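You operate a simulated robot arm through the tools that you are given. There is no shell and no other tool.

You are at the controls of a simulated robot arm. One attempt, no reset.

JOB
Clamp motor 65 in the test cradle and run it at medium rate.
Fine: guard closed, run till the display gives its verdict, power off after.
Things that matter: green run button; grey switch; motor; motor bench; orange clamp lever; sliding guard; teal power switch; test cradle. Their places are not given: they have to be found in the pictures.

It is judged by the outcome, as a careful person would: the job done as asked, and still so three seconds after it is handed in. It fails if anything else is knocked over, pushed out of place, dropped, spilled or broken.

ROBOT AND FRAMES
A 7-joint arm with a two-finger parallel gripper, fixed in place. Base frame: the origin is at the foot of the arm, x ahead of it, y to its left, z up. Units: mm, rad, N and s.
With the tool pointing down near the work surface it reaches from about 440 to 900 mm from the base axis. Its first joint turns from -2.007 to 2.007 rad. Payload 3.91 kg.
The TCP is the grasp point between the finger pads, 30 mm short of the fingertips. In the tool frame z runs along the fingers and y along their closing line. Largest opening 110 mm; finger width 20, thickness 10; the body of the gripper, 48 by 112 mm, starts 55 mm behind the TCP.
Orientation is that of the tool frame in the base frame, as [roll, pitch, yaw] about the fixed x, y, z axes, in that order (R = Rz(yaw) Ry(pitch) Rx(roll)). With the fingers straight down and closing along the base's y, the tool's x points along the base's -x, its y along +y and its z along -z.

CONTROLS
- The arm moves only by the tool play_rows. Its argument "series" is a list that holds one entry, the list of rows, each a list of 7 numbers: the finger opening in mm, from 0 to 110, then the shift along the tool's x, y, z in mm, then the turn, a rotation vector about the tool's x, y, z in rad. In form: [[[claw, dx, dy, dz, ax, ay, az], ...]]. A call has 1 to 20 rows; each row is the pose to reach, as a shift and turn from the pose commanded when the call began, along the tool's axes at that moment. A row lasts 0.2 s, in which the tool goes at most 50 mm and 0.15 rad; a call with a longer step from one row to the next is refused whole, and so is a gripper value outside its range. A pose out of reach is approached as far as the arm can. The call stops where the force on the tool passes 90 N (or 10 N more than at its start, if that is more) or the arm is blocked; 0.2 s more then pass. Each finger travels about 153 mm/s and halts on what it meets, pressing with about 35 N; the grip force reading is that of the motor and also rises with nothing between the fingers. The clock runs only during rows and for 0.2 s after the last one: add rows that repeat a pose to give the fingers time. The reply holds the time, the measured pose of the TCP, the force on the tool along the base axes, the opening and the grip force, in the units named above and with some noise, with the torque about the TCP (base axes, N m) and any sound that the robot's microphone picked up.
- Cameras (640 x 400 px; columns grow to the right, rows downward): "scene" is fixed at [50.3, 650.7, 1463.8]; the picture's right is [-0.71, -0.70, 0.00], its down [-0.39, 0.40, -0.83] and it looks along [0.58, -0.59, -0.56] (base axes); focal length 374 px, centre (320, 200). "wrist" rides on the gripper at [72, 17, -103] in the tool frame; the picture's right is [-0.23, 0.97, 0.00], its down [-0.76, -0.18, -0.62] and it looks along [-0.61, -0.14, 0.78] (tool axes); focal length 222 px, centre (320, 200).
- camera(camera): a new picture of that camera. No time passes.
- lift_body(by): slides the trunk up (or, below 0, down) by that many mm; the arm rides with it, the base frame stays. It gives what a move gives, with no picture.
- locate(camera, pixels): for up to 12 pixels [column, row] of the newest picture of that camera ("zoom" is the newest enlarged one), the place [x, y, z] in the base frame of the surface seen there, good to about 2 mm. No time passes.
- inspect(camera, box): a new picture of the part [left, top, right, bottom] of that camera's present view, enlarged. No time passes.
- sign_off(): hands the job in; it is judged then, once.

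Leave the gripper open and the arm clear of the work at the hand-in unless told otherwise.

The tools are called after "Request:" as name(argument=value, ...) on one line, values as JSON. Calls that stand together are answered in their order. play_rows: Moves the arm, as the interface text tells. Its arguments: {"type":"object","properties":{"series":{"type":"array"}},"required":["series"]} The other tools are called the same way: lift_body (by) slides the trunk up or down; camera (camera) takes a picture; locate (camera, pixels) gives the place of the surface under pixels of a picture; inspect (camera, box) takes an enlarged picture of a part of a camera's view; sign_off () hands the job in.

At the start:

```text
time_s: 0.0
ee_pos: [497.1, 246.8, 1224.6]
tool_rot: [3.142, -0.001, -3.141]
force: [-0.9, 0.4, -0.3]
wrist_torque: [0.01, -0.01, 0.01]
gripper_width: 110.3
grip_force: 0.1
trunk travel left (down, up): [-875.0, 115.0]
```

scene: 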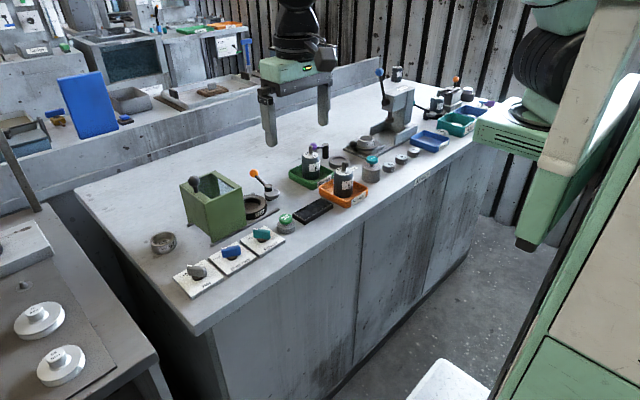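
wrist: 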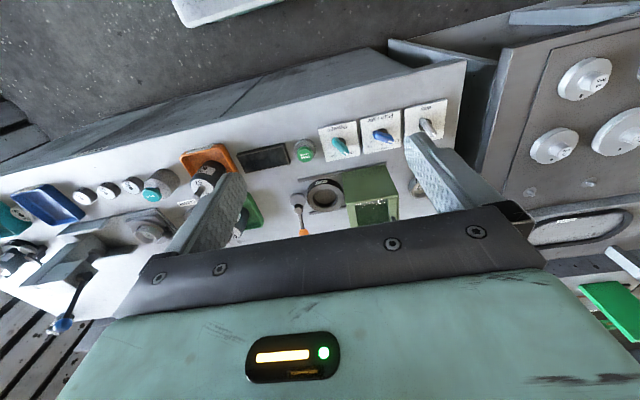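

I see a bench with a green sliding guard box, an orange lever, switches, a green button, a black display and two motors in trays. I'll enlarge those parts first.

Request:
inspect(camera="scene", box=[140, 160, 300, 300])

Request:
inspect(camera="scene", box=[270, 120, 400, 220])

Request:
inspect(camera="wrist", box=[290, 90, 470, 240])

Request:
inspect(camera="scene", box=[340, 60, 500, 180])

```text
2.86 times, centred on (220, 230) of scene
```

zoom: 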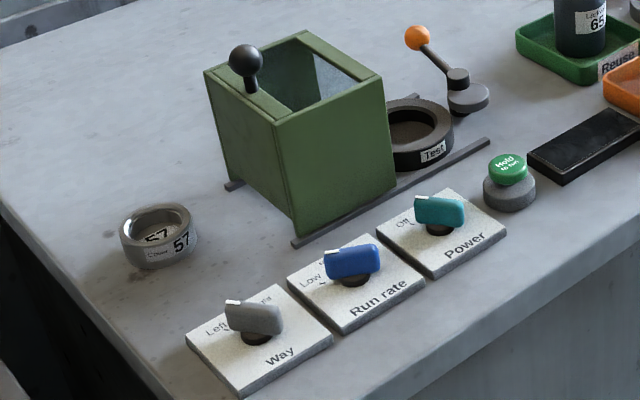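

```text
4.00 times, centred on (335, 170) of scene
```

zoom: 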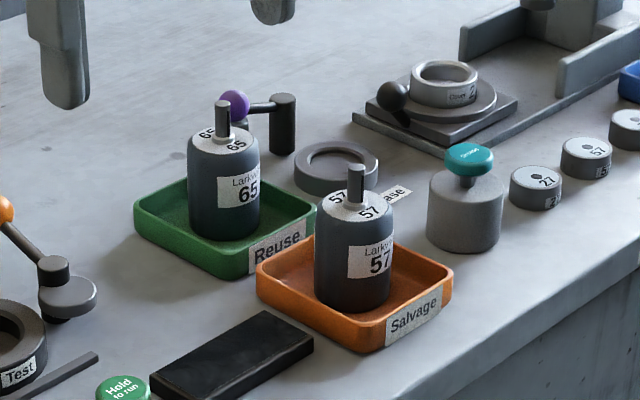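

```text
2.67 times, centred on (380, 165) of wrist
```

zoom: 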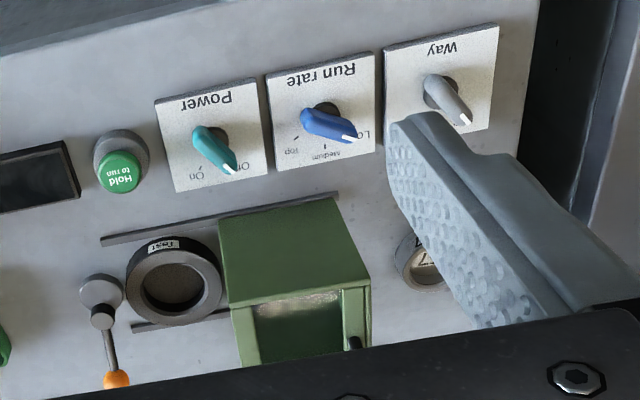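

```text
3.33 times, centred on (420, 120) of scene
```

zoom: 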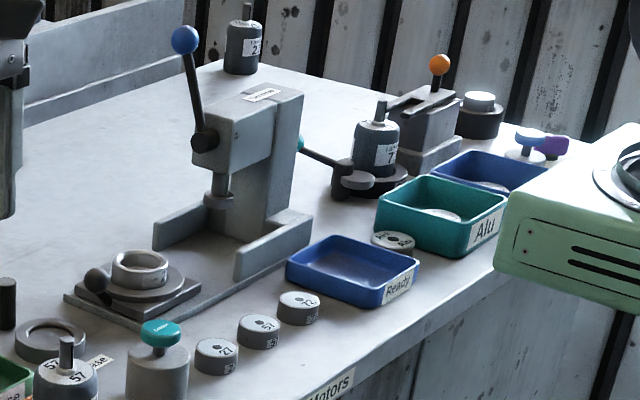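

I see motor 65 in the green "Reuse" tray and three knobs: Way (grey), Run rate (blue) and Power (teal). I'll enlarge them further to read the markings.

Request:
inspect(camera="scene", box=[170, 220, 290, 300])

Request:
inspect(camera="wrist", box=[310, 90, 460, 170])

Request:
inspect(camera="scene", box=[295, 140, 335, 190])

Request:
inspect(camera="scene", box=[210, 160, 300, 230])

```text
5.00 times, centred on (230, 260) of scene
```

zoom: 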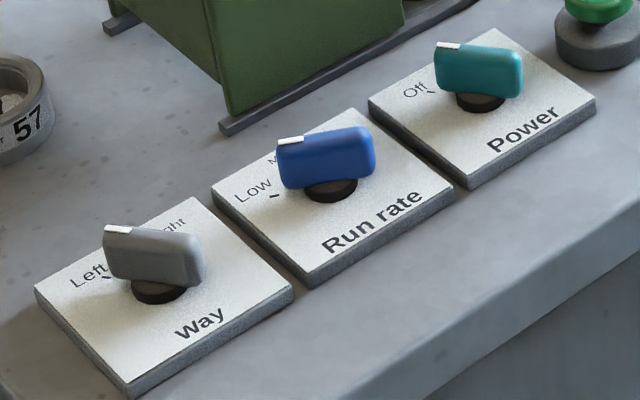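

```text
4.27 times, centred on (385, 130) of wrist
```

zoom: 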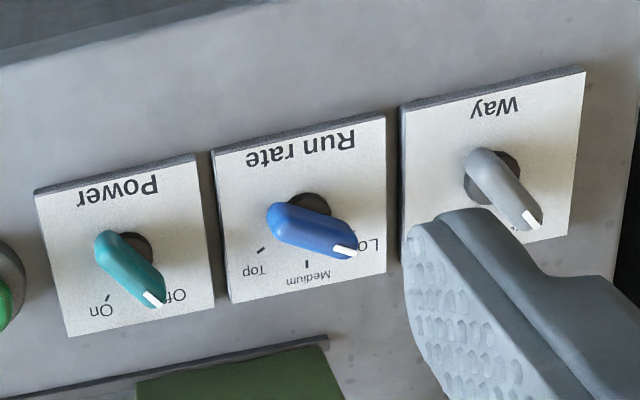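

```text
8.00 times, centred on (315, 165) of scene
```

zoom: 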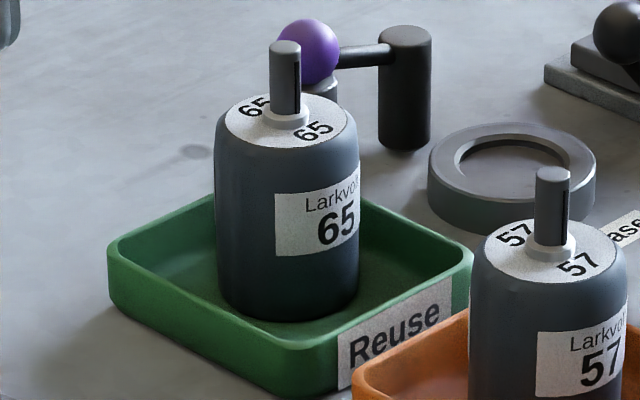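

```text
5.71 times, centred on (255, 195) of scene
```

zoom: 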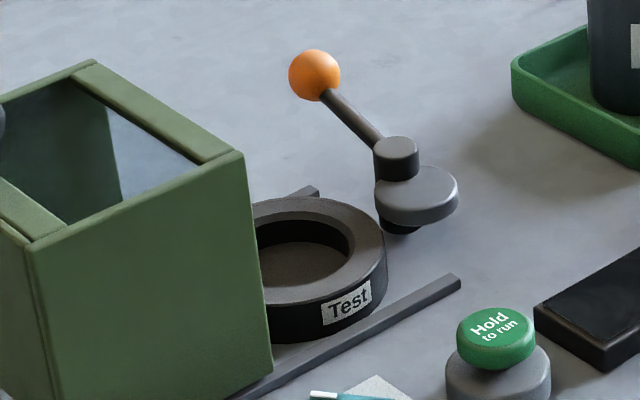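

The run button reads "Hold to run", and the blue knob is the rate (Low/Medium/Top). Now I'll get coordinates from the scene picture: cradle (258,205), guard corners, lever ball (253,173), motor 65, knobs and button.

Request:
inspect(camera="scene", box=[140, 160, 300, 300])

Request:
locate(camera="zoom", pixels=[[246, 60], [212, 75], [305, 33], [380, 78], [282, 122], [298, 232], [393, 182], [410, 130], [418, 38], [458, 77], [469, 95], [450, 110]])

Request:
locate(camera="zoom", pixels=[[507, 165], [440, 205], [420, 198], [460, 206], [353, 258], [332, 256], [375, 254], [253, 314], [230, 303], [279, 320], [580, 145], [585, 50]])

Request:
locate(camera="zoom", pixels=[[293, 243], [488, 141], [230, 187], [415, 97], [440, 150], [385, 104], [445, 118], [510, 195], [25, 100], [330, 60], [245, 85], [240, 20]])

```text
2.86 times, centred on (220, 230) of scene
```

zoom: 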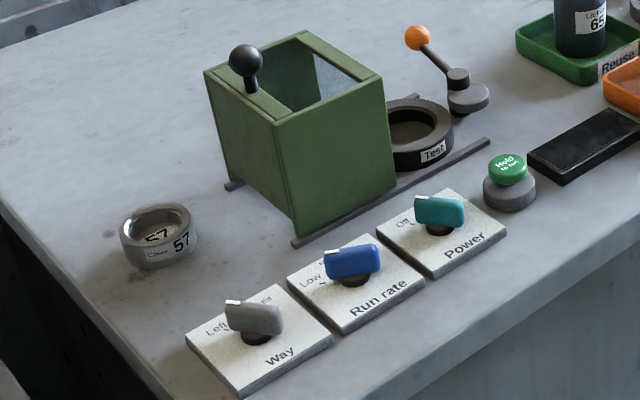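

```text
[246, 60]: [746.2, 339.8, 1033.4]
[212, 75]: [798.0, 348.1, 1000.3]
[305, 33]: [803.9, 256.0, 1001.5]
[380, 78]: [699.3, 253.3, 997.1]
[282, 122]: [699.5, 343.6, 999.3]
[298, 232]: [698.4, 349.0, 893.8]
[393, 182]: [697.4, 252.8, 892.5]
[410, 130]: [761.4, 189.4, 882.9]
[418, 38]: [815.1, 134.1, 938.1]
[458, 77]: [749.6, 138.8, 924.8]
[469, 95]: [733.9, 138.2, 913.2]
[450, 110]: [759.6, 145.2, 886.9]
```

```text
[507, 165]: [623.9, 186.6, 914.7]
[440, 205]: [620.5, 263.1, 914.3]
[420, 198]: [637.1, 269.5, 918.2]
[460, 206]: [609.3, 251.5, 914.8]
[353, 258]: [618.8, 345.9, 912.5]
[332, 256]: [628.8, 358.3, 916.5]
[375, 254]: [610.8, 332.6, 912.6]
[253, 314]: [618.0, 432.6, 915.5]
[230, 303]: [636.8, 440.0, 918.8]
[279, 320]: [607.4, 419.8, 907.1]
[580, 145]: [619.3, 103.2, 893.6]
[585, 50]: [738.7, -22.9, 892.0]
```

```text
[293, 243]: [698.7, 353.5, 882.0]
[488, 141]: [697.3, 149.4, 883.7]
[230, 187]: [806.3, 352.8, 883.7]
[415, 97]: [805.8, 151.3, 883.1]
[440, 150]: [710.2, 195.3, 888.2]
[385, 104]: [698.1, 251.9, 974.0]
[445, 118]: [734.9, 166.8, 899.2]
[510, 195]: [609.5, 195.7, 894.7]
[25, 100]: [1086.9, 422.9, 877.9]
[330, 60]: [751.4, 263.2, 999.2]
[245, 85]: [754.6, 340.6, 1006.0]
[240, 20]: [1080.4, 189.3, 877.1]
```

Bench top is near z≈878, and the guard slides along y on rails at x≈698 and 806. Next I'll locate motor 65, its tray, motor 57 and the neighbouring objects.

Request:
inspect(camera="scene", box=[270, 120, 400, 220])

Request:
locate(camera="zoom", pixels=[[222, 102], [222, 140], [198, 148], [246, 143], [190, 170], [259, 190], [225, 240], [205, 130], [240, 130], [224, 125], [355, 168], [357, 215]])

Request:
locate(camera="zoom", pixels=[[137, 205], [232, 275], [314, 210], [234, 104], [283, 97], [336, 150], [322, 235], [390, 235], [258, 268], [230, 350], [312, 345], [155, 380]])

Request:
inspect(camera="wrist", box=[150, 130, 330, 250])

```text
4.00 times, centred on (335, 170) of scene
```

zoom: 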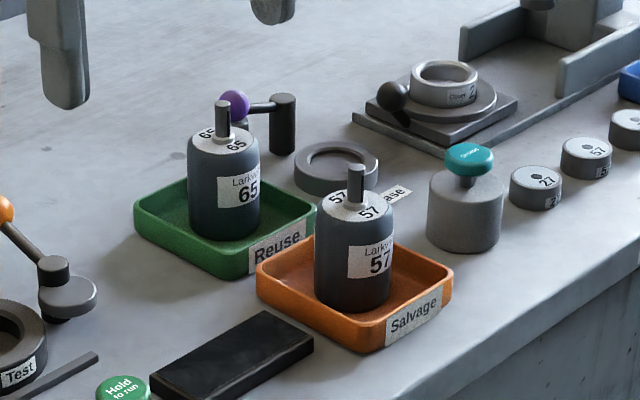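

```text
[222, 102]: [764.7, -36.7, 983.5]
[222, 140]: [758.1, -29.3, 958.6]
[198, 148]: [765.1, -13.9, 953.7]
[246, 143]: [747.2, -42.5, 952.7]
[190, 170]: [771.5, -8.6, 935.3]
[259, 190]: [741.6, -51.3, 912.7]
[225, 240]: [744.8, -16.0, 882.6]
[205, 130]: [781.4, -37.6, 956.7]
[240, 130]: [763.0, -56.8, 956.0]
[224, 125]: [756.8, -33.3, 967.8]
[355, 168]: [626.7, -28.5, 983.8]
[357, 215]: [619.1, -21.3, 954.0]
```

```text
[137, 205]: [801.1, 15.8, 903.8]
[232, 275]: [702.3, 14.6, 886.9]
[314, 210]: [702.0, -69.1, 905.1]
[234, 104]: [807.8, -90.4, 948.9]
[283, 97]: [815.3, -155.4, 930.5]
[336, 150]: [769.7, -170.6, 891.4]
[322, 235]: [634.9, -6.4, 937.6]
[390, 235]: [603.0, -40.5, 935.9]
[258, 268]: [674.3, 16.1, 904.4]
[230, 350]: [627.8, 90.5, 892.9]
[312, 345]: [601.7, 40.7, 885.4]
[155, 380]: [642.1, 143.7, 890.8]
```

```text
3.33 times, centred on (240, 190) of wrist
```

zoom: 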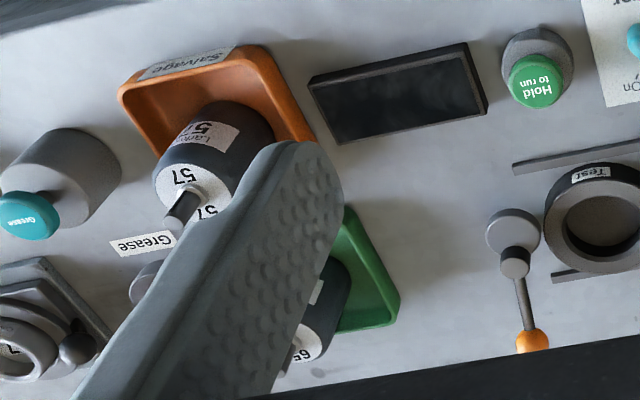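

Motor 65 stands at about (763,-35): body top z≈956, shaft top z≈984, about 52 mm across. I'll move above it and turn the tool 90° so the fingers close along base x, which keeps them clear of the lever and guard at the cradle.

Request:
play_rows(series=[[[110, -19, -20, 10, 0, 0, 0.112], [110, -38, -40, 20, 0, 0, 0.224], [110, -57, -60, 30, 0, 0, 0.337], [110, -76, -81, 40, 0, 0, 0.449], [110, -95, -101, 50, 0, 0, 0.561], [110, -114, -121, 60, 0, 0, 0.673], [110, -133, -141, 70, 0, 0, 0.785], [110, -152, -161, 80, 0, 0, 0.898], [110, -171, -181, 90, 0, 0, 1.01], [110, -190, -201, 100, 0, 0, 1.122], [110, -209, -222, 110, 0, 0, 1.234], [110, -228, -242, 120, 0, 0, 1.346], [110, -247, -262, 130, 0, 0, 1.459], [110, -266, -282, 135, 0, 0, 1.571], [110, -266, -282, 135, 0, 0, 1.571]]])

Request:
camera(camera="wrist")

Request:
camera(camera="scene")

```text
time_s: 3.2
ee_pos: [763.5, -34.4, 1090.4]
tool_rot: [-3.141, -0.002, 1.568]
force: [0.5, -1.0, -0.1]
wrist_torque: [-0.03, -0.01, 0.01]
gripper_width: 110.0
grip_force: 0.0
trunk travel left (down, up): [-875.0, 115.0]
```

```text
taken
```

wrist: 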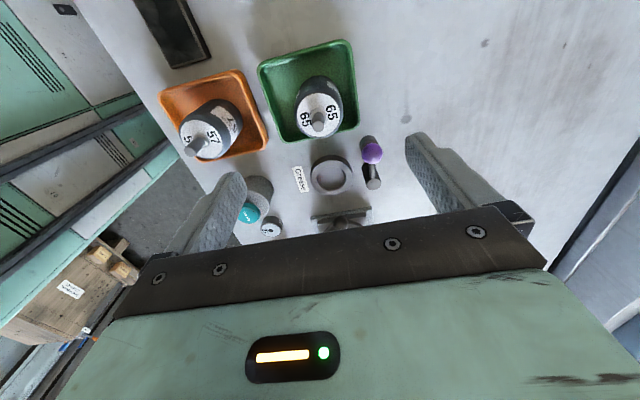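

```text
taken
```

scene: 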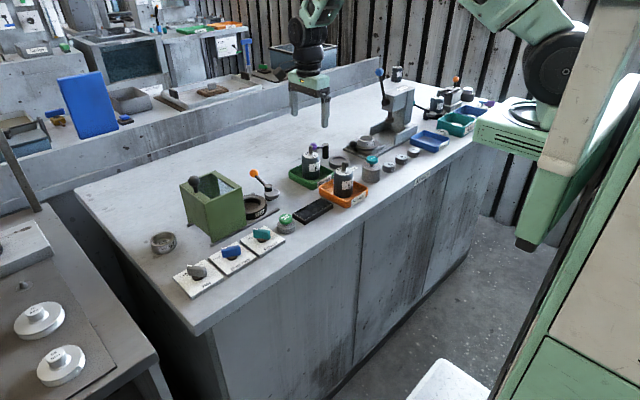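

I'm above motor 65. In the wrist view it's at about (320,108), so I'll enlarge that to measure its centre more precisely.

Request:
inspect(camera="wrist", box=[250, 30, 410, 200])

Request:
locate(camera="wrist", pixels=[[318, 118], [306, 124], [336, 118], [320, 93], [320, 135], [263, 62], [348, 42], [356, 128], [282, 141], [372, 152]])

Request:
inspect(camera="scene", box=[290, 130, 350, 200])

```text
2.35 times, centred on (330, 115) of wrist
```

zoom: 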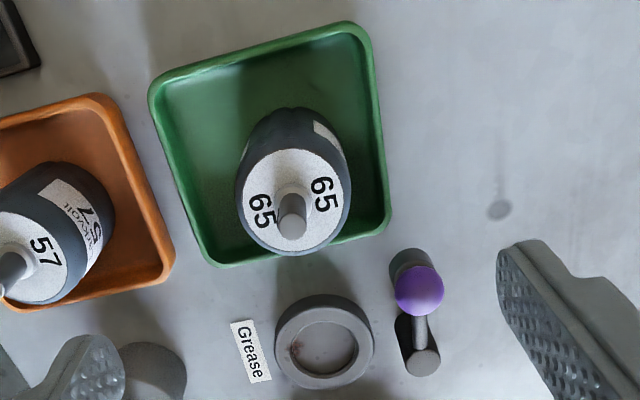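

```text
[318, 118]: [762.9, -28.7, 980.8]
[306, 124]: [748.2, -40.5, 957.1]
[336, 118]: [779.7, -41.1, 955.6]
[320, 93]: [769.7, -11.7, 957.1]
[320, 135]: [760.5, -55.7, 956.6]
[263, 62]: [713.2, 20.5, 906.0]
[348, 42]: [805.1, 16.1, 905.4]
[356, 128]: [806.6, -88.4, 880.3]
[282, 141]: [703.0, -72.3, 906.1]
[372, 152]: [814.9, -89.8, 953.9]
```

```text
5.71 times, centred on (320, 165) of scene
```

zoom: 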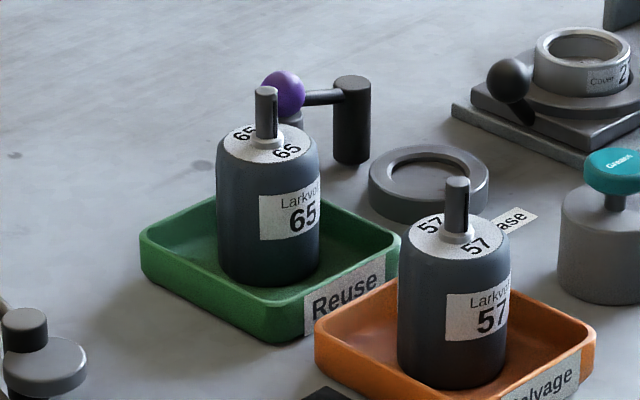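

I'll take a tighter zoom and locate points on the rim of the motor's top disc to fit its centre.

Request:
inspect(camera="wrist", box=[290, 70, 354, 150])

Request:
locate(camera="scene", pixels=[[258, 205], [260, 199], [316, 150]])

```text
5.00 times, centred on (322, 110) of wrist
```

zoom: 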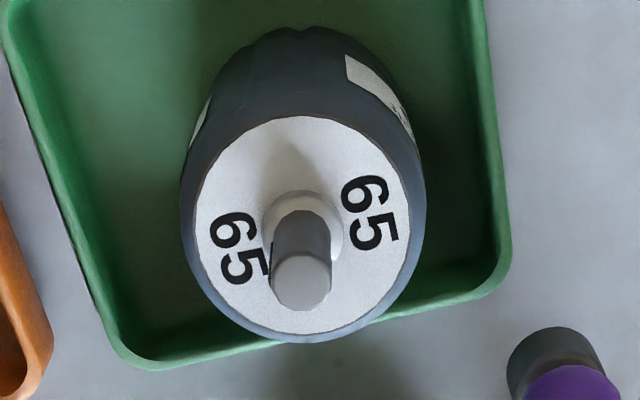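

```text
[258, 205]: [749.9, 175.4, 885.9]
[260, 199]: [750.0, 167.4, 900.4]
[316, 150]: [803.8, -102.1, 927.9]
```

Request:
locate(camera="zoom", pixels=[[195, 225], [409, 225], [305, 117], [305, 333], [220, 155], [385, 155], [225, 300], [385, 290], [300, 283], [268, 222], [344, 232]])

Request:
inspect(camera="scene", box=[230, 165, 290, 225])

```text
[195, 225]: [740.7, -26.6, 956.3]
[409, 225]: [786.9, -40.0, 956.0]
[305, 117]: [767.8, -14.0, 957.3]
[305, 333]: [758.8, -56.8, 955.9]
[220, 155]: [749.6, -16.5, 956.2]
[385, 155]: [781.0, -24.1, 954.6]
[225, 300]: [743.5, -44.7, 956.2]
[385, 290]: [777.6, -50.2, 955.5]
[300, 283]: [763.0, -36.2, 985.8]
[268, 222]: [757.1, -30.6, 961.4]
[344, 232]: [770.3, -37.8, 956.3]
```

```text
6.67 times, centred on (260, 195) of scene
```

zoom: 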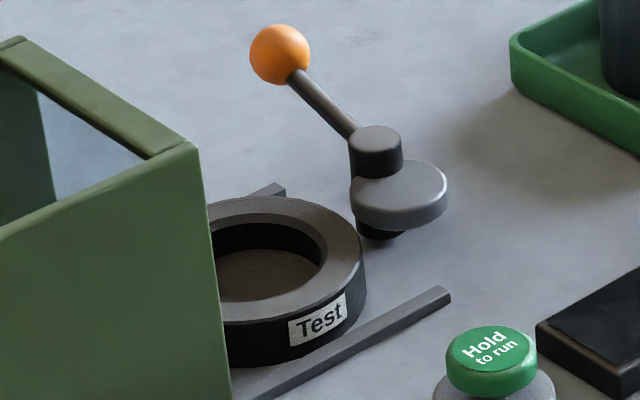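

Motor centre is about (763.5,-35). Now the cradle ring, with points on its inner and outer rim and its floor.

Request:
locate(camera="zoom", pixels=[[322, 262], [270, 222], [215, 240], [290, 290], [245, 280], [270, 198], [364, 250], [220, 322], [330, 215], [300, 305], [375, 135], [400, 180]])

Request:
locate(camera="wrist", pixels=[[180, 30], [355, 150], [372, 175], [344, 218]])

```text
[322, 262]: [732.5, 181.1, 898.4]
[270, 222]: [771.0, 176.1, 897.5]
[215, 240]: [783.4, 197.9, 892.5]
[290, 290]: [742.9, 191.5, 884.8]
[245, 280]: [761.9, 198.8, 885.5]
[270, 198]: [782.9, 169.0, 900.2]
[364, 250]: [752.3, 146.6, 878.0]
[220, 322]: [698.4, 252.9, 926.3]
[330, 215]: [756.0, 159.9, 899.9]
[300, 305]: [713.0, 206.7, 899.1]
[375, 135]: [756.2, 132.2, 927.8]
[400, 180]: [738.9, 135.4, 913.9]
```

```text
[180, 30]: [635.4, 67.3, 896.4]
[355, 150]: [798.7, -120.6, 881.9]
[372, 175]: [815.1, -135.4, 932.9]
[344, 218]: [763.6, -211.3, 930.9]
```

The cradle ring is centred near (752,200), with floor z≈885 and rim z≈900. I'll go straight down to grasp the motor body at TCP z≈941, tips above the tray rim, then close.

Request:
play_rows(series=[[[110, 0, 0, 40, 0, 0, 0], [110, 0, 0, 80, 0, 0, 0], [110, 0, 0, 120, 0, 0, 0], [110, 0, 0, 140, 0, 0, 0], [110, 0, 0, 149, 0, 0, 0], [110, 0, 0, 149, 0, 0, 0], [80, 0, 0, 149, 0, 0, 0], [60, 0, 0, 149, 0, 0, 0], [40, 0, 0, 149, 0, 0, 0], [40, 0, 0, 149, 0, 0, 0], [40, 0, 0, 149, 0, 0, 0]]])

Request:
camera(camera="wrist")

Request:
inspect(camera="scene", box=[260, 100, 380, 220])

```text
time_s: 5.6
ee_pos: [760.6, -35.8, 940.5]
tool_rot: [-3.141, 0.001, 1.571]
force: [-1.6, -0.7, -0.1]
wrist_torque: [-0.01, 0.01, 0.0]
gripper_width: 53.6
grip_force: 34.7
trunk travel left (down, up): [-875.0, 115.0]
```

```text
taken
```

wrist: 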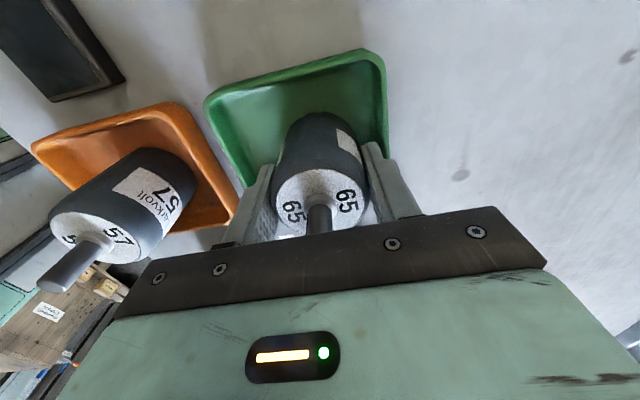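

```text
3.33 times, centred on (320, 160) of scene
```

zoom: 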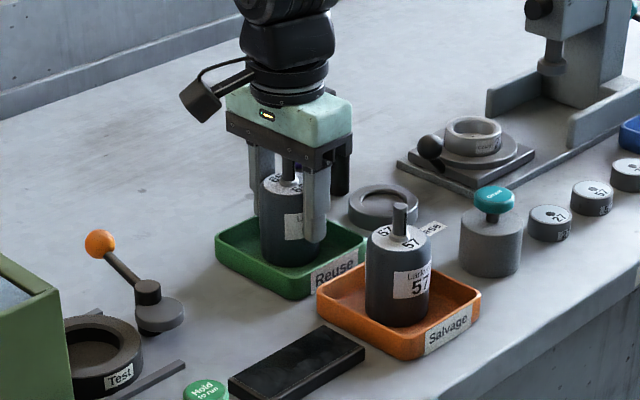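

Motor 65 is gripped (53.6 mm). I'll lift it clear and carry it to a hover near y≈150, z≈1110, where the wrist camera can see the cradle.

Request:
play_rows(series=[[[40, 0, 0, -10, 0, 0, 0], [40, 0, 0, -40, 0, 0, 0], [40, 0, 0, -80, 0, 0, 0], [40, 0, 0, -120, 0, 0, 0], [40, 0, 0, -160, 0, 0, 0], [40, 10, 0, -170, 0, 0, 0], [40, 45, -3, -170, 0, 0, 0], [40, 80, -6, -170, 0, 0, 0], [40, 115, -9, -170, 0, 0, 0], [40, 150, -11, -170, 0, 0, 0], [40, 175, -11, -170, 0, 0, 0], [40, 185, -11, -170, 0, 0, 0], [40, 185, -11, -170, 0, 0, 0], [40, 185, -11, -170, 0, 0, 0]]])

Request:
camera(camera="wrist")

Request:
inspect(camera="scene", box=[180, 80, 340, 240])

```text
time_s: 8.6
ee_pos: [753.0, 151.0, 1110.7]
tool_rot: [3.141, 0.001, 1.569]
force: [0.9, -0.6, 0.2]
wrist_torque: [0.01, -0.01, 0.0]
gripper_width: 40.0
grip_force: 0.0
trunk travel left (down, up): [-875.0, 115.0]
```

```text
taken
```

wrist: 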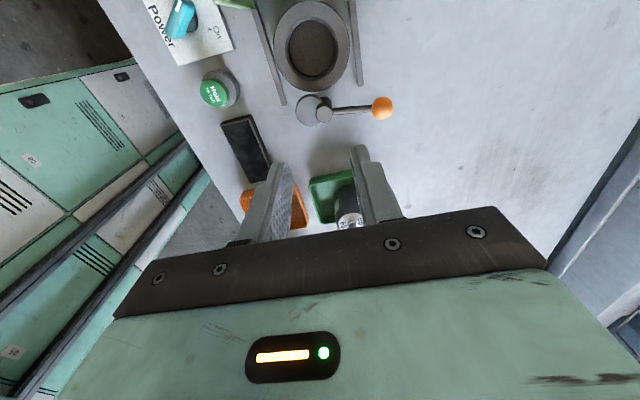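

```text
2.50 times, centred on (260, 160) of scene
```

zoom: 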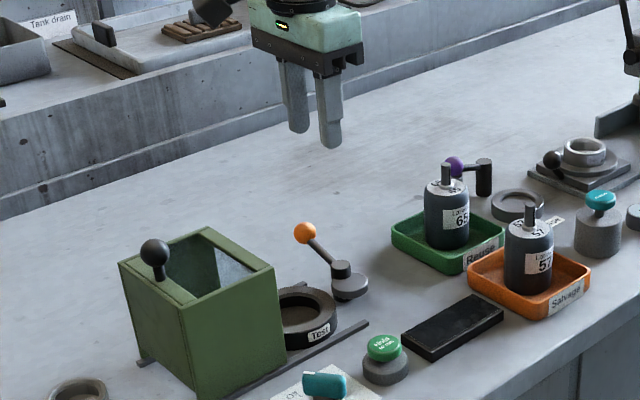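

The fingers closed to 40 mm, so the motor slipped out during the lift and is still in its tray. I'll check it's upright and where it now stands, and use this view to measure the cradle, lever and button.

Request:
locate(camera="wrist", pixels=[[275, 45], [348, 45], [312, 3], [312, 88], [288, 48], [337, 48], [312, 22], [312, 76], [381, 108], [324, 115], [309, 108], [216, 92]])

Request:
inspect(camera="scene", box=[285, 130, 355, 200])

Request:
locate(camera="zoom", pixels=[[290, 85], [245, 130], [330, 155], [280, 260], [290, 125]])

```text
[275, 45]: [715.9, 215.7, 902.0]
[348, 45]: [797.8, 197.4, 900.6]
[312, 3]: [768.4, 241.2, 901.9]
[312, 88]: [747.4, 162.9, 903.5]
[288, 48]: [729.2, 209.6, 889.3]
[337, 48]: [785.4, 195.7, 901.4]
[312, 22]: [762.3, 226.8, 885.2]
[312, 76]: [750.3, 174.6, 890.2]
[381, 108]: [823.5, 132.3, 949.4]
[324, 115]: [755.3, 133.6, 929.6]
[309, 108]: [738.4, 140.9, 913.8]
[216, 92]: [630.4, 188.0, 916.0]
```

```text
5.71 times, centred on (320, 165) of scene
```

zoom: 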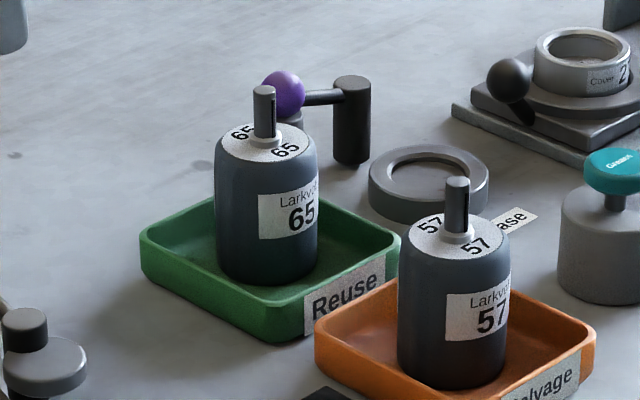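

```text
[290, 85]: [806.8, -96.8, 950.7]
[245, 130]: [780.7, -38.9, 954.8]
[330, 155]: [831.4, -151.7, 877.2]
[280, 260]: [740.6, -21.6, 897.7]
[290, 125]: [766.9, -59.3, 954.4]
```

Motor 65 is still upright, in almost the same place. The cradle fits to a centre near (755.5,202). I'll return, grip with a full-close command and lift very slowly.

Request:
play_rows(series=[[[110, -40, 3, 0, 0, 0, 0], [110, -85, 6, 0, 0, 0, 0], [110, -130, 9, 0, 0, 0, 0], [110, -170, 11, 10, 0, 0, 0], [110, -185, 11, 40, 0, 0, 0], [110, -185, 11, 80, 0, 0, 0], [110, -185, 11, 120, 0, 0, 0], [110, -185, 11, 155, 0, 0, 0], [110, -185, 11, 169, 0, 0, 0], [110, -185, 11, 169, 0, 0, 0], [80, -185, 11, 169, 0, 0, 0], [60, -185, 11, 169, 0, 0, 0], [30, -185, 11, 169, 0, 0, 0], [0, -185, 11, 169, 0, 0, 0], [0, -185, 11, 169, 0, 0, 0], [0, -185, 11, 169, 0, 0, 0]]])

Request:
play_rows(series=[[[0, 0, 0, -1, 0, 0, 0], [0, 0, 0, -2, 0, 0, 0], [0, 0, 0, -3, 0, 0, 0], [0, 0, 0, -4, 0, 0, 0], [0, 0, 0, -6, 0, 0, 0], [0, 0, 0, -8, 0, 0, 0], [0, 0, 0, -8, 0, 0, 0]]])

Request:
camera(camera="wrist")

Request:
inspect(camera="scene", box=[285, 130, 355, 200])

```text
time_s: 12.0
ee_pos: [762.7, -35.4, 940.4]
tool_rot: [3.141, 0.0, 1.572]
force: [2.3, 0.4, 0.1]
wrist_torque: [0.0, -0.14, -0.01]
gripper_width: 53.4
grip_force: 34.6
trunk travel left (down, up): [-875.0, 115.0]
```

```text
time_s: 13.6
ee_pos: [763.2, -36.2, 949.1]
tool_rot: [-3.141, 0.001, 1.57]
force: [-0.2, -0.1, -4.3]
wrist_torque: [-0.04, 0.03, 0.0]
gripper_width: 53.6
grip_force: 35.5
trunk travel left (down, up): [-875.0, 115.0]
```

```text
taken
```

wrist: 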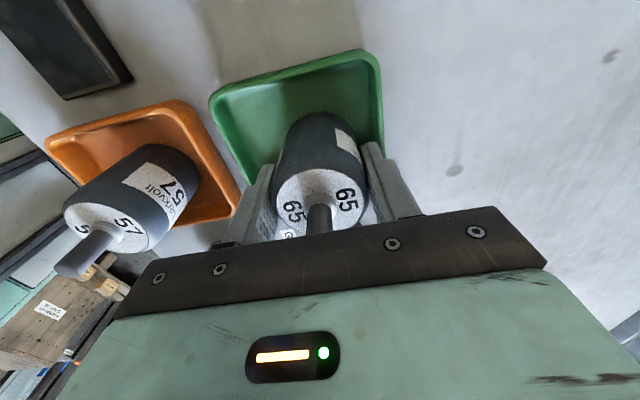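

```text
5.71 times, centred on (320, 165) of scene
```

zoom: 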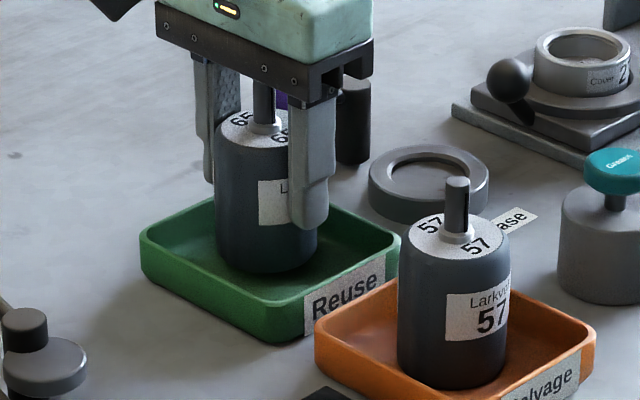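

The motor is in the grip and off the tray: force -4.3 N, width 53.6 mm. I'll keep lifting gently.

Request:
play_rows(series=[[[0, 0, 0, -3, 0, 0, 0], [0, 0, 0, -8, 0, 0, 0], [0, 0, 0, -15, 0, 0, 0], [0, 0, 0, -23, 0, 0, 0], [0, 0, 0, -31, 0, 0, 0], [0, 0, 0, -39, 0, 0, 0], [0, 0, 0, -47, 0, 0, 0], [0, 0, 0, -55, 0, 0, 0], [0, 0, 0, -63, 0, 0, 0], [0, 0, 0, -71, 0, 0, 0], [0, 0, 0, -79, 0, 0, 0], [0, 0, 0, -87, 0, 0, 0], [0, 0, 0, -94, 0, 0, 0], [0, 0, 0, -99, 0, 0, 0], [0, 0, 0, -102, 0, 0, 0], [0, 0, 0, -102, 0, 0, 0]]])

Request:
inspect(camera="scene", box=[270, 100, 370, 200])

```text
time_s: 17.0
ee_pos: [763.7, -36.2, 1051.1]
tool_rot: [-3.141, 0.0, 1.571]
force: [-0.4, -0.8, -3.8]
wrist_torque: [0.01, 0.02, 0.04]
gripper_width: 53.4
grip_force: 34.6
trunk travel left (down, up): [-875.0, 115.0]
```

```text
4.00 times, centred on (320, 150) of scene
```

zoom: 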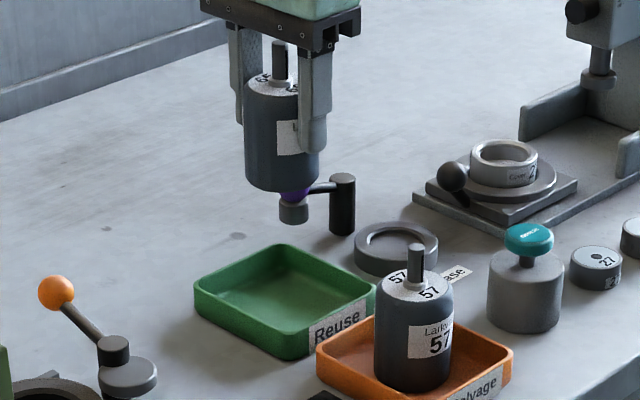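

Lifted cleanly. I'll carry it slowly along +y toward the cradle at this height, motor bottom near z≈990, and stop short to check alignment.

Request:
play_rows(series=[[[0, 3, 0, 0, 0, 0, 0], [0, 9, 0, -1, 0, 0, 0], [0, 18, -1, -2, 0, 0, 0], [0, 29, -1, -3, 0, 0, 0], [0, 41, -2, -4, 0, 0, 0], [0, 53, -2, -5, 0, 0, 0], [0, 65, -3, -6, 0, 0, 0], [0, 77, -3, -7, 0, 0, 0], [0, 89, -4, -8, 0, 0, 0], [0, 101, -4, -9, 0, 0, 0], [0, 113, -5, -10, 0, 0, 0], [0, 125, -5, -10, 0, 0, 0], [0, 137, -6, -10, 0, 0, 0], [0, 149, -6, -10, 0, 0, 0], [0, 161, -7, -10, 0, 0, 0], [0, 172, -7, -10, 0, 0, 0], [0, 181, -7.5, -10, 0, 0, 0], [0, 187, -7.5, -10, 0, 0, 0], [0, 190, -7.5, -10, 0, 0, 0], [0, 190, -7.5, -10, 0, 0, 0]]])

Request:
camera(camera="wrist")

Request:
inspect(camera="scene", box=[190, 110, 310, 230])

```text
time_s: 21.2
ee_pos: [755.2, 156.1, 1060.8]
tool_rot: [3.14, 0.001, 1.57]
force: [0.0, -0.5, -5.1]
wrist_torque: [0.01, 0.0, 0.01]
gripper_width: 53.4
grip_force: 35.2
trunk travel left (down, up): [-875.0, 115.0]
```

```text
taken
```

wrist: 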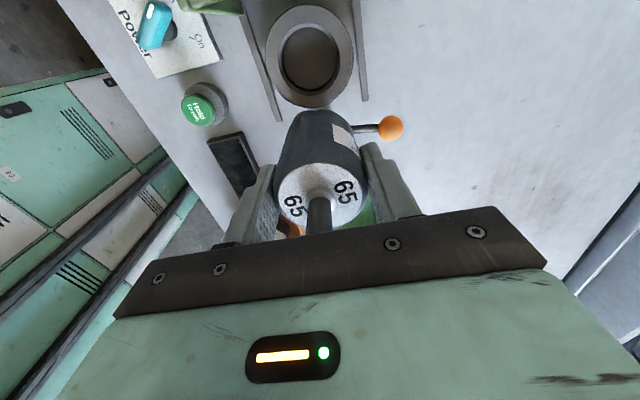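

```text
3.33 times, centred on (250, 170) of scene
```

zoom: 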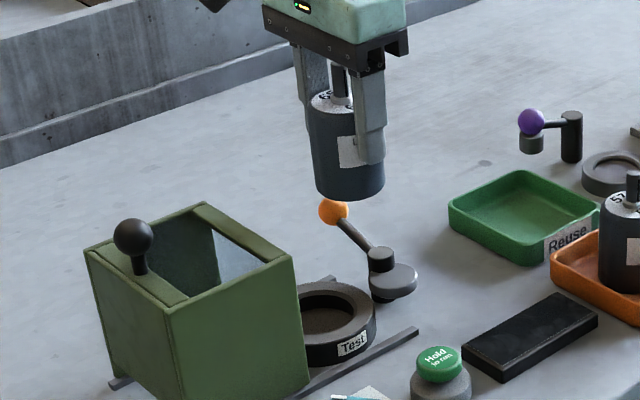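

The motor hangs straight at y≈156 and the whole ring is visible at (310,55) in the wrist view. I'll enlarge it and fit the ring centre precisely.

Request:
inspect(camera="wrist", box=[255, 0, 375, 120])

```text
3.33 times, centred on (315, 60) of wrist
```

zoom: 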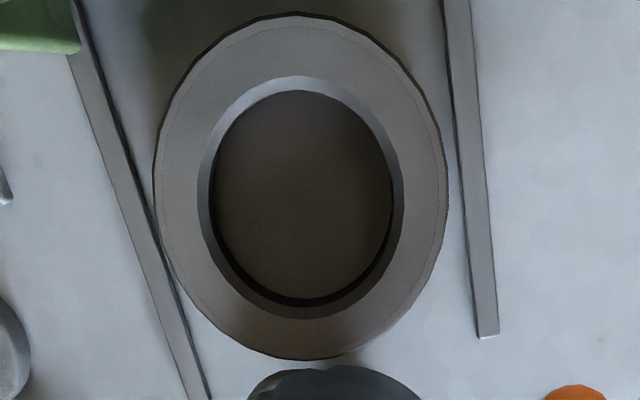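

Request:
locate(camera="zoom", pixels=[[155, 190], [447, 190], [295, 14], [310, 358], [205, 70], [410, 80], [205, 310], [420, 300], [203, 200], [403, 200], [300, 84], [300, 314]])

Request:
locate(camera="zoom", pixels=[[165, 190], [437, 190], [295, 24], [305, 345], [215, 80], [400, 85], [210, 290], [410, 285], [212, 190], [392, 190], [300, 95], [302, 297]])

Request:
locate(camera="wrist", pixels=[[276, 185], [368, 185], [320, 163], [318, 205]])

```text
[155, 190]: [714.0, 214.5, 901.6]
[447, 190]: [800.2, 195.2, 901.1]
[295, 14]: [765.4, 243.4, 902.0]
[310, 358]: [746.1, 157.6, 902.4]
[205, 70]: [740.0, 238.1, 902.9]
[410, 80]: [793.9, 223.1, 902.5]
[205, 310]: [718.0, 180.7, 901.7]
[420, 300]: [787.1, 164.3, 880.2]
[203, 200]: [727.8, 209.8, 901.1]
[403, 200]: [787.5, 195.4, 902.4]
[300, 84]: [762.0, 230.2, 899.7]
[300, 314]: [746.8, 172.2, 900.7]
```

```text
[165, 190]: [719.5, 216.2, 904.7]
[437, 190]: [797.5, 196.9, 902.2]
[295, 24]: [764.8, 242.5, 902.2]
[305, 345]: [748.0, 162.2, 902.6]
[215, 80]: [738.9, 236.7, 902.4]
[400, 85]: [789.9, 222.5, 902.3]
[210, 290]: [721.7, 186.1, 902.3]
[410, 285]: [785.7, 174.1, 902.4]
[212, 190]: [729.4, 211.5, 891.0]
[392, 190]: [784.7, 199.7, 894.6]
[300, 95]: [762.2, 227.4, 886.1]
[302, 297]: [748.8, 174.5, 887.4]
```

```text
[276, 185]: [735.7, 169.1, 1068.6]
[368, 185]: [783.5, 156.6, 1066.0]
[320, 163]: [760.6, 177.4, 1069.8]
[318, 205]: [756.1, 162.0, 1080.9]
```

Ring fits to a centre of about (756.5,200.7), with an inner radius of 28 mm and a chamfer. Next I'll measure the held motor's axis in the same view.

Request:
inspect(camera="wrist", box=[265, 100, 385, 240])

```text
2.86 times, centred on (325, 170) of wrist
```

zoom: 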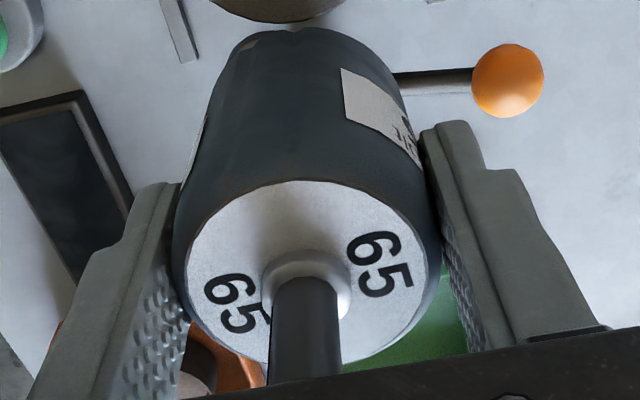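

Request:
locate(camera="zoom", pixels=[[188, 262], [424, 262], [305, 182], [215, 325], [415, 315], [240, 205], [375, 205], [262, 278], [350, 290], [305, 253], [305, 290], [307, 340]])

Request:
locate(camera="zoom", pixels=[[235, 40], [380, 50], [305, 32], [190, 190], [420, 180], [305, 100], [173, 250], [438, 240]])

```text
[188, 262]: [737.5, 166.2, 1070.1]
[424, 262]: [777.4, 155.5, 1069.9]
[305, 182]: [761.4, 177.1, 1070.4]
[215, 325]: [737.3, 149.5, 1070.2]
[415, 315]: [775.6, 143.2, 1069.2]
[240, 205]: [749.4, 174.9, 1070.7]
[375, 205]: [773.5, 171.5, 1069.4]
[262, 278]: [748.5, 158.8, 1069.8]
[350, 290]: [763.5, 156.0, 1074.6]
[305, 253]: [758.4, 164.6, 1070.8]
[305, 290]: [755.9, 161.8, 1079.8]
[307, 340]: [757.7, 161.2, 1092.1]
```

```text
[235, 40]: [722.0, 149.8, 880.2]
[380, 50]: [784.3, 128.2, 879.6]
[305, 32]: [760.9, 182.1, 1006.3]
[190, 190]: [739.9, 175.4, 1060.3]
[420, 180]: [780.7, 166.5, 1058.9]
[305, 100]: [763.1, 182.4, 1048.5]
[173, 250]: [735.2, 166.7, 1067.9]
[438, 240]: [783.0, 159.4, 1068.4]
```

The motor's axis is about 45 mm short of the ring centre in y and well aligned in x. I'll move over the ring and lower to TCP z≈985, then check.

Request:
play_rows(series=[[[0, 3, 0, 0, 0, 0, 0], [0, 9, 0, 0, 0, 0, 0], [0, 17, 0, 0, 0, 0, 0], [0, 26, 0, 0, 0, 0, 0], [0, 35, 0, 0, 0, 0, 0], [0, 42, 0, 3, 0, 0, 0], [0, 45.5, 0, 9, 0, 0, 0], [0, 45.5, 0, 17, 0, 0, 0], [0, 45.5, 0, 26, 0, 0, 0], [0, 45.5, 0, 35, 0, 0, 0], [0, 45.5, 0, 44, 0, 0, 0], [0, 45.5, 0, 53, 0, 0, 0], [0, 45.5, 0, 62, 0, 0, 0], [0, 45.5, 0, 70, 0, 0, 0], [0, 45.5, 0, 76, 0, 0, 0], [0, 45.5, 0, 76, 0, 0, 0]]])

Request:
camera(camera="wrist")

Request:
inspect(camera="scene", box=[190, 130, 310, 230])

```text
time_s: 24.6
ee_pos: [757.0, 199.6, 985.1]
tool_rot: [-3.141, 0.002, 1.572]
force: [0.4, -0.3, -5.8]
wrist_torque: [0.01, -0.01, -0.01]
gripper_width: 53.4
grip_force: 35.0
trunk travel left (down, up): [-875.0, 115.0]
```

```text
taken
```

wrist: 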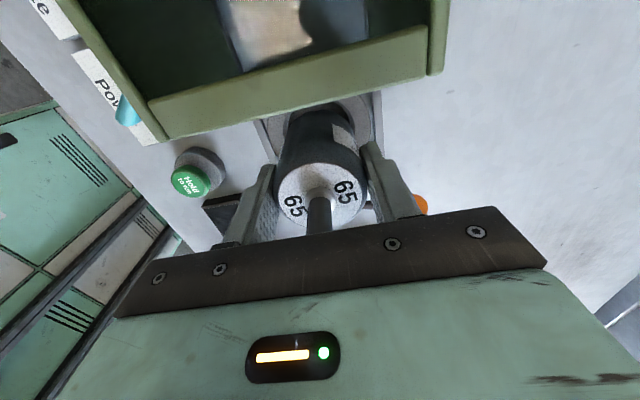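

```text
4.00 times, centred on (250, 180) of scene
```

zoom: 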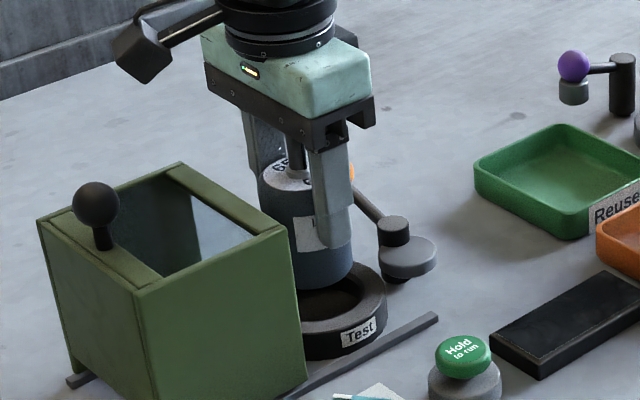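

The motor hovers just above the ring. I'll check its lateral alignment from the scene view before lowering.

Request:
locate(camera="zoom", pixels=[[320, 265], [300, 262], [340, 264], [317, 285], [297, 225], [345, 348], [330, 330], [355, 310], [384, 285], [340, 262]])

Request:
inspect(camera="wrist", box=[245, 80, 405, 230])

```text
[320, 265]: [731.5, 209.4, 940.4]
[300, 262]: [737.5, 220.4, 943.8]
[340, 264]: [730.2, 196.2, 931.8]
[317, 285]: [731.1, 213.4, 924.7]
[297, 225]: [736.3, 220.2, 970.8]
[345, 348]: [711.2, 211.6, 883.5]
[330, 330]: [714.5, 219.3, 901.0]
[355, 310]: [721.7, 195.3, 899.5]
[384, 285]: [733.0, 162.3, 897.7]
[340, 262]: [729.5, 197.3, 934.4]
```

```text
2.67 times, centred on (325, 155) of wrist
```

zoom: 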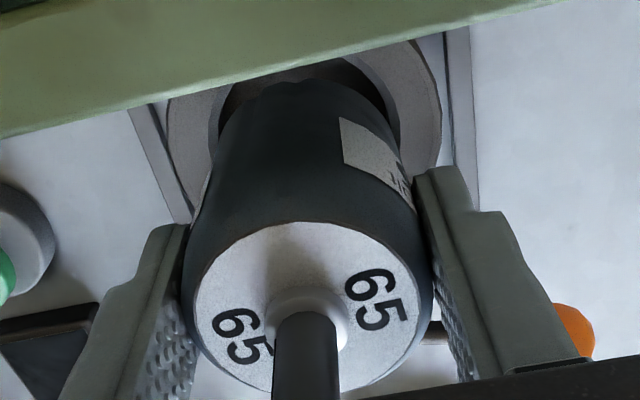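

Alignment looks good: motor axis about (756,200.5) against ring (756.5,200.7). I'll lower gently and watch the force.

Request:
play_rows(series=[[[0, 0, 0, 2, 0, 0, 0], [0, 0, 0, 5, 0, 0, 0], [0, 0, 0, 9, 0, 0, 0], [0, 0, 0, 13, 0, 0, 0], [0, 0, 0, 17, 0, 0, 0], [0, 0, 0, 21, 0, 0, 0], [0, 0, 0, 24, 0, 0, 0], [0, 0, 0, 27, 0, 0, 0], [0, 0, 0, 27, 0, 0, 0]]])

Request:
play_rows(series=[[[0, 0, 0, 1, 0, 0, 0], [0, 0, 0, 2, 0, 0, 0], [0, 0, 0, 3, 0, 0, 0], [0, 0, 0, 4, 0, 0, 0], [0, 0, 0, 5, 0, 0, 0], [0, 0, 0, 5, 0, 0, 0]]])

Request:
inspect(camera="scene", box=[210, 150, 310, 230])

```text
time_s: 26.6
ee_pos: [757.0, 199.3, 958.1]
tool_rot: [-3.14, -0.001, 1.571]
force: [-0.6, 0.1, -5.7]
wrist_torque: [0.02, 0.03, -0.04]
gripper_width: 53.7
grip_force: 34.9
trunk travel left (down, up): [-875.0, 115.0]
```

```text
time_s: 28.0
ee_pos: [755.9, 200.8, 952.7]
tool_rot: [-3.141, 0.0, 1.57]
force: [-0.1, 0.0, -4.1]
wrist_torque: [0.04, -0.01, -0.03]
gripper_width: 53.4
grip_force: 34.5
trunk travel left (down, up): [-875.0, 115.0]
```

```text
5.00 times, centred on (260, 190) of scene
```

zoom: 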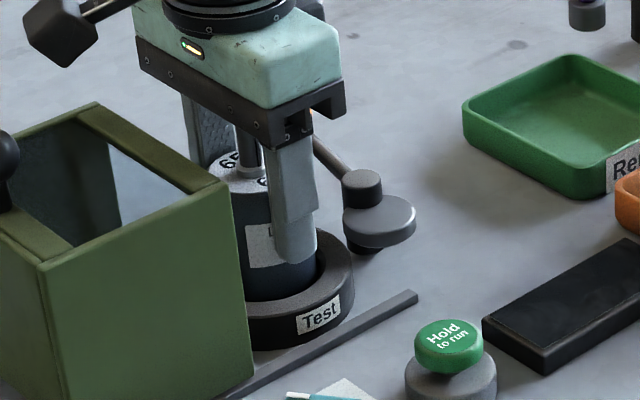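

The motor has entered the ring and there's no contact force yet. I'll keep lowering in 1 mm steps.

Request:
play_rows(series=[[[0, 0, 0, 1, 0, 0, 0], [0, 0, 0, 2, 0, 0, 0], [0, 0, 0, 3, 0, 0, 0], [0, 0, 0, 4, 0, 0, 0], [0, 0, 0, 5, 0, 0, 0], [0, 0, 0, 5, 0, 0, 0]]])

Request:
inspect(camera="scene", box=[210, 150, 310, 230])

```text
time_s: 29.4
ee_pos: [756.7, 200.2, 949.1]
tool_rot: [3.14, -0.003, 1.57]
force: [0.8, -2.2, 9.0]
wrist_torque: [-0.28, 0.29, -0.02]
gripper_width: 53.4
grip_force: 34.9
trunk travel left (down, up): [-875.0, 115.0]
```

```text
5.00 times, centred on (260, 190) of scene
```

zoom: 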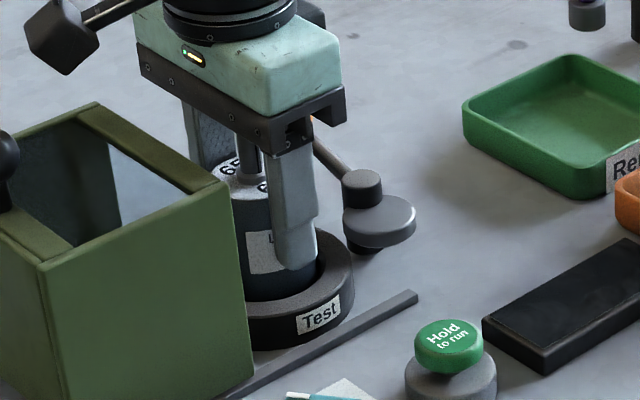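

Contact: the force rose to +9 N. I'll check the motor's top height, expecting z≈959 if seated on the floor at 885, and whether it's upright.

Request:
locate(camera="zoom", pixels=[[226, 172], [260, 186], [245, 150], [275, 280], [262, 296], [238, 265], [320, 260], [335, 270]])

Request:
inspect(camera="wrist", box=[245, 80, 405, 230])

Request:
locate(camera="zoom", pixels=[[240, 260], [390, 270], [310, 230], [225, 370]])

```text
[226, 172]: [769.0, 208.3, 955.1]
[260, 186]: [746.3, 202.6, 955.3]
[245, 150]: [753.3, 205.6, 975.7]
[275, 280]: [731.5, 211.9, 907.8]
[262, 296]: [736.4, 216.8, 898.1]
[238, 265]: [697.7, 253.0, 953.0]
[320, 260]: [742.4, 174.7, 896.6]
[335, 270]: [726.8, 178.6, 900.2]
```

```text
2.67 times, centred on (325, 155) of wrist
```

zoom: 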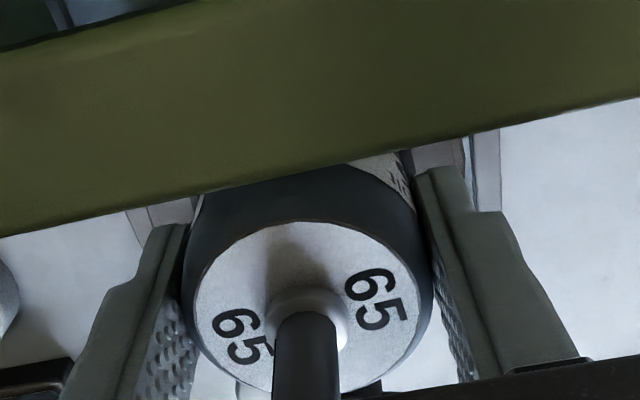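

```text
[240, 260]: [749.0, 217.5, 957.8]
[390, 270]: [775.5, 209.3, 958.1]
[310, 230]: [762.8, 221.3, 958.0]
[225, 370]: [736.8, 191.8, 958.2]
```

The motor's top is at z≈956–958, so it's seated on the cradle floor. I'll release it gently and rise clear.

Request:
play_rows(series=[[[53, 0, 0, 0, 0, 0, 0], [60, 0, 0, 0, 0, 0, 0], [70, 0, 0, 0, 0, 0, 0], [85, 0, 0, 0, 0, 0, 0], [85, 0, 0, -5, 0, 0, 0], [85, 0, 0, -20, 0, 0, 0], [85, 0, 0, -50, 0, 0, 0], [85, 0, 0, -95, 0, 0, 0], [85, 0, 0, -140, 0, 0, 0], [85, 0, 0, -170, 0, 0, 0], [85, -40, 0, -170, 0, 0, 0], [85, -80, 0, -170, 0, 0, 0], [85, -80, 0, -170, 0, 0, 0]]])

Request:
camera(camera="wrist")

Request:
inspect(camera="scene", box=[210, 150, 310, 230])

```text
time_s: 32.2
ee_pos: [756.2, 114.6, 1118.9]
tool_rot: [-3.141, 0.0, 1.571]
force: [0.1, -0.3, 0.0]
wrist_torque: [0.03, 0.02, 0.01]
gripper_width: 85.0
grip_force: 0.0
trunk travel left (down, up): [-875.0, 115.0]
```

```text
taken
```

wrist: 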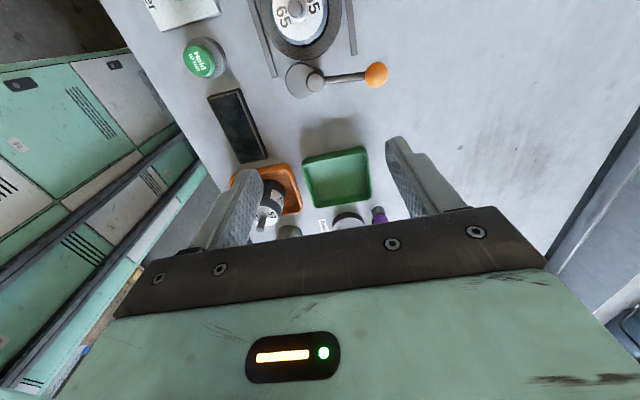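

```text
5.00 times, centred on (260, 190) of scene
```

zoom: 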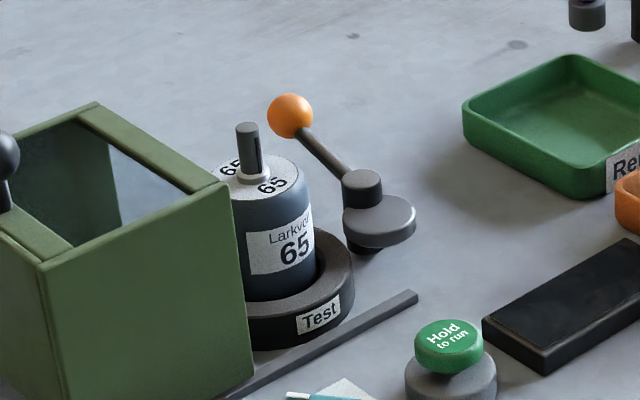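

The motor stands upright in the cradle. Now a close look at the clamp lever.

Request:
inspect(camera="wrist", box=[245, 0, 405, 120])

Request:
locate(camera="zoom", pixels=[[523, 300], [490, 302], [540, 300], [523, 262], [320, 320], [290, 330], [275, 320], [200, 315], [230, 270], [240, 375], [440, 305], [320, 345]])

```text
3.33 times, centred on (325, 60) of wrist
```

zoom: 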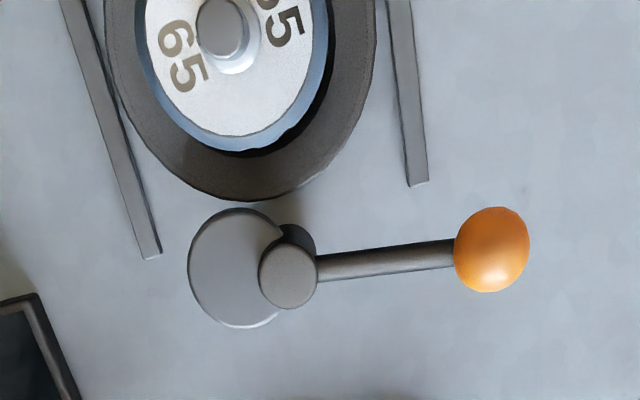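

```text
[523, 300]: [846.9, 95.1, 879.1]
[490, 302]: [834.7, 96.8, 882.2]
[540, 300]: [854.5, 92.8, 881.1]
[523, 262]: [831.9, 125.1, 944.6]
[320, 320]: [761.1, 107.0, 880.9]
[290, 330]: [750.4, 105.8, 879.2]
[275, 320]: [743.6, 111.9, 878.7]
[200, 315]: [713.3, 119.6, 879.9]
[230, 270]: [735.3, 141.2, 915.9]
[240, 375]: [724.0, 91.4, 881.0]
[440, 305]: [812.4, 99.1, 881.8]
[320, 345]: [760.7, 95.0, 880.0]
```

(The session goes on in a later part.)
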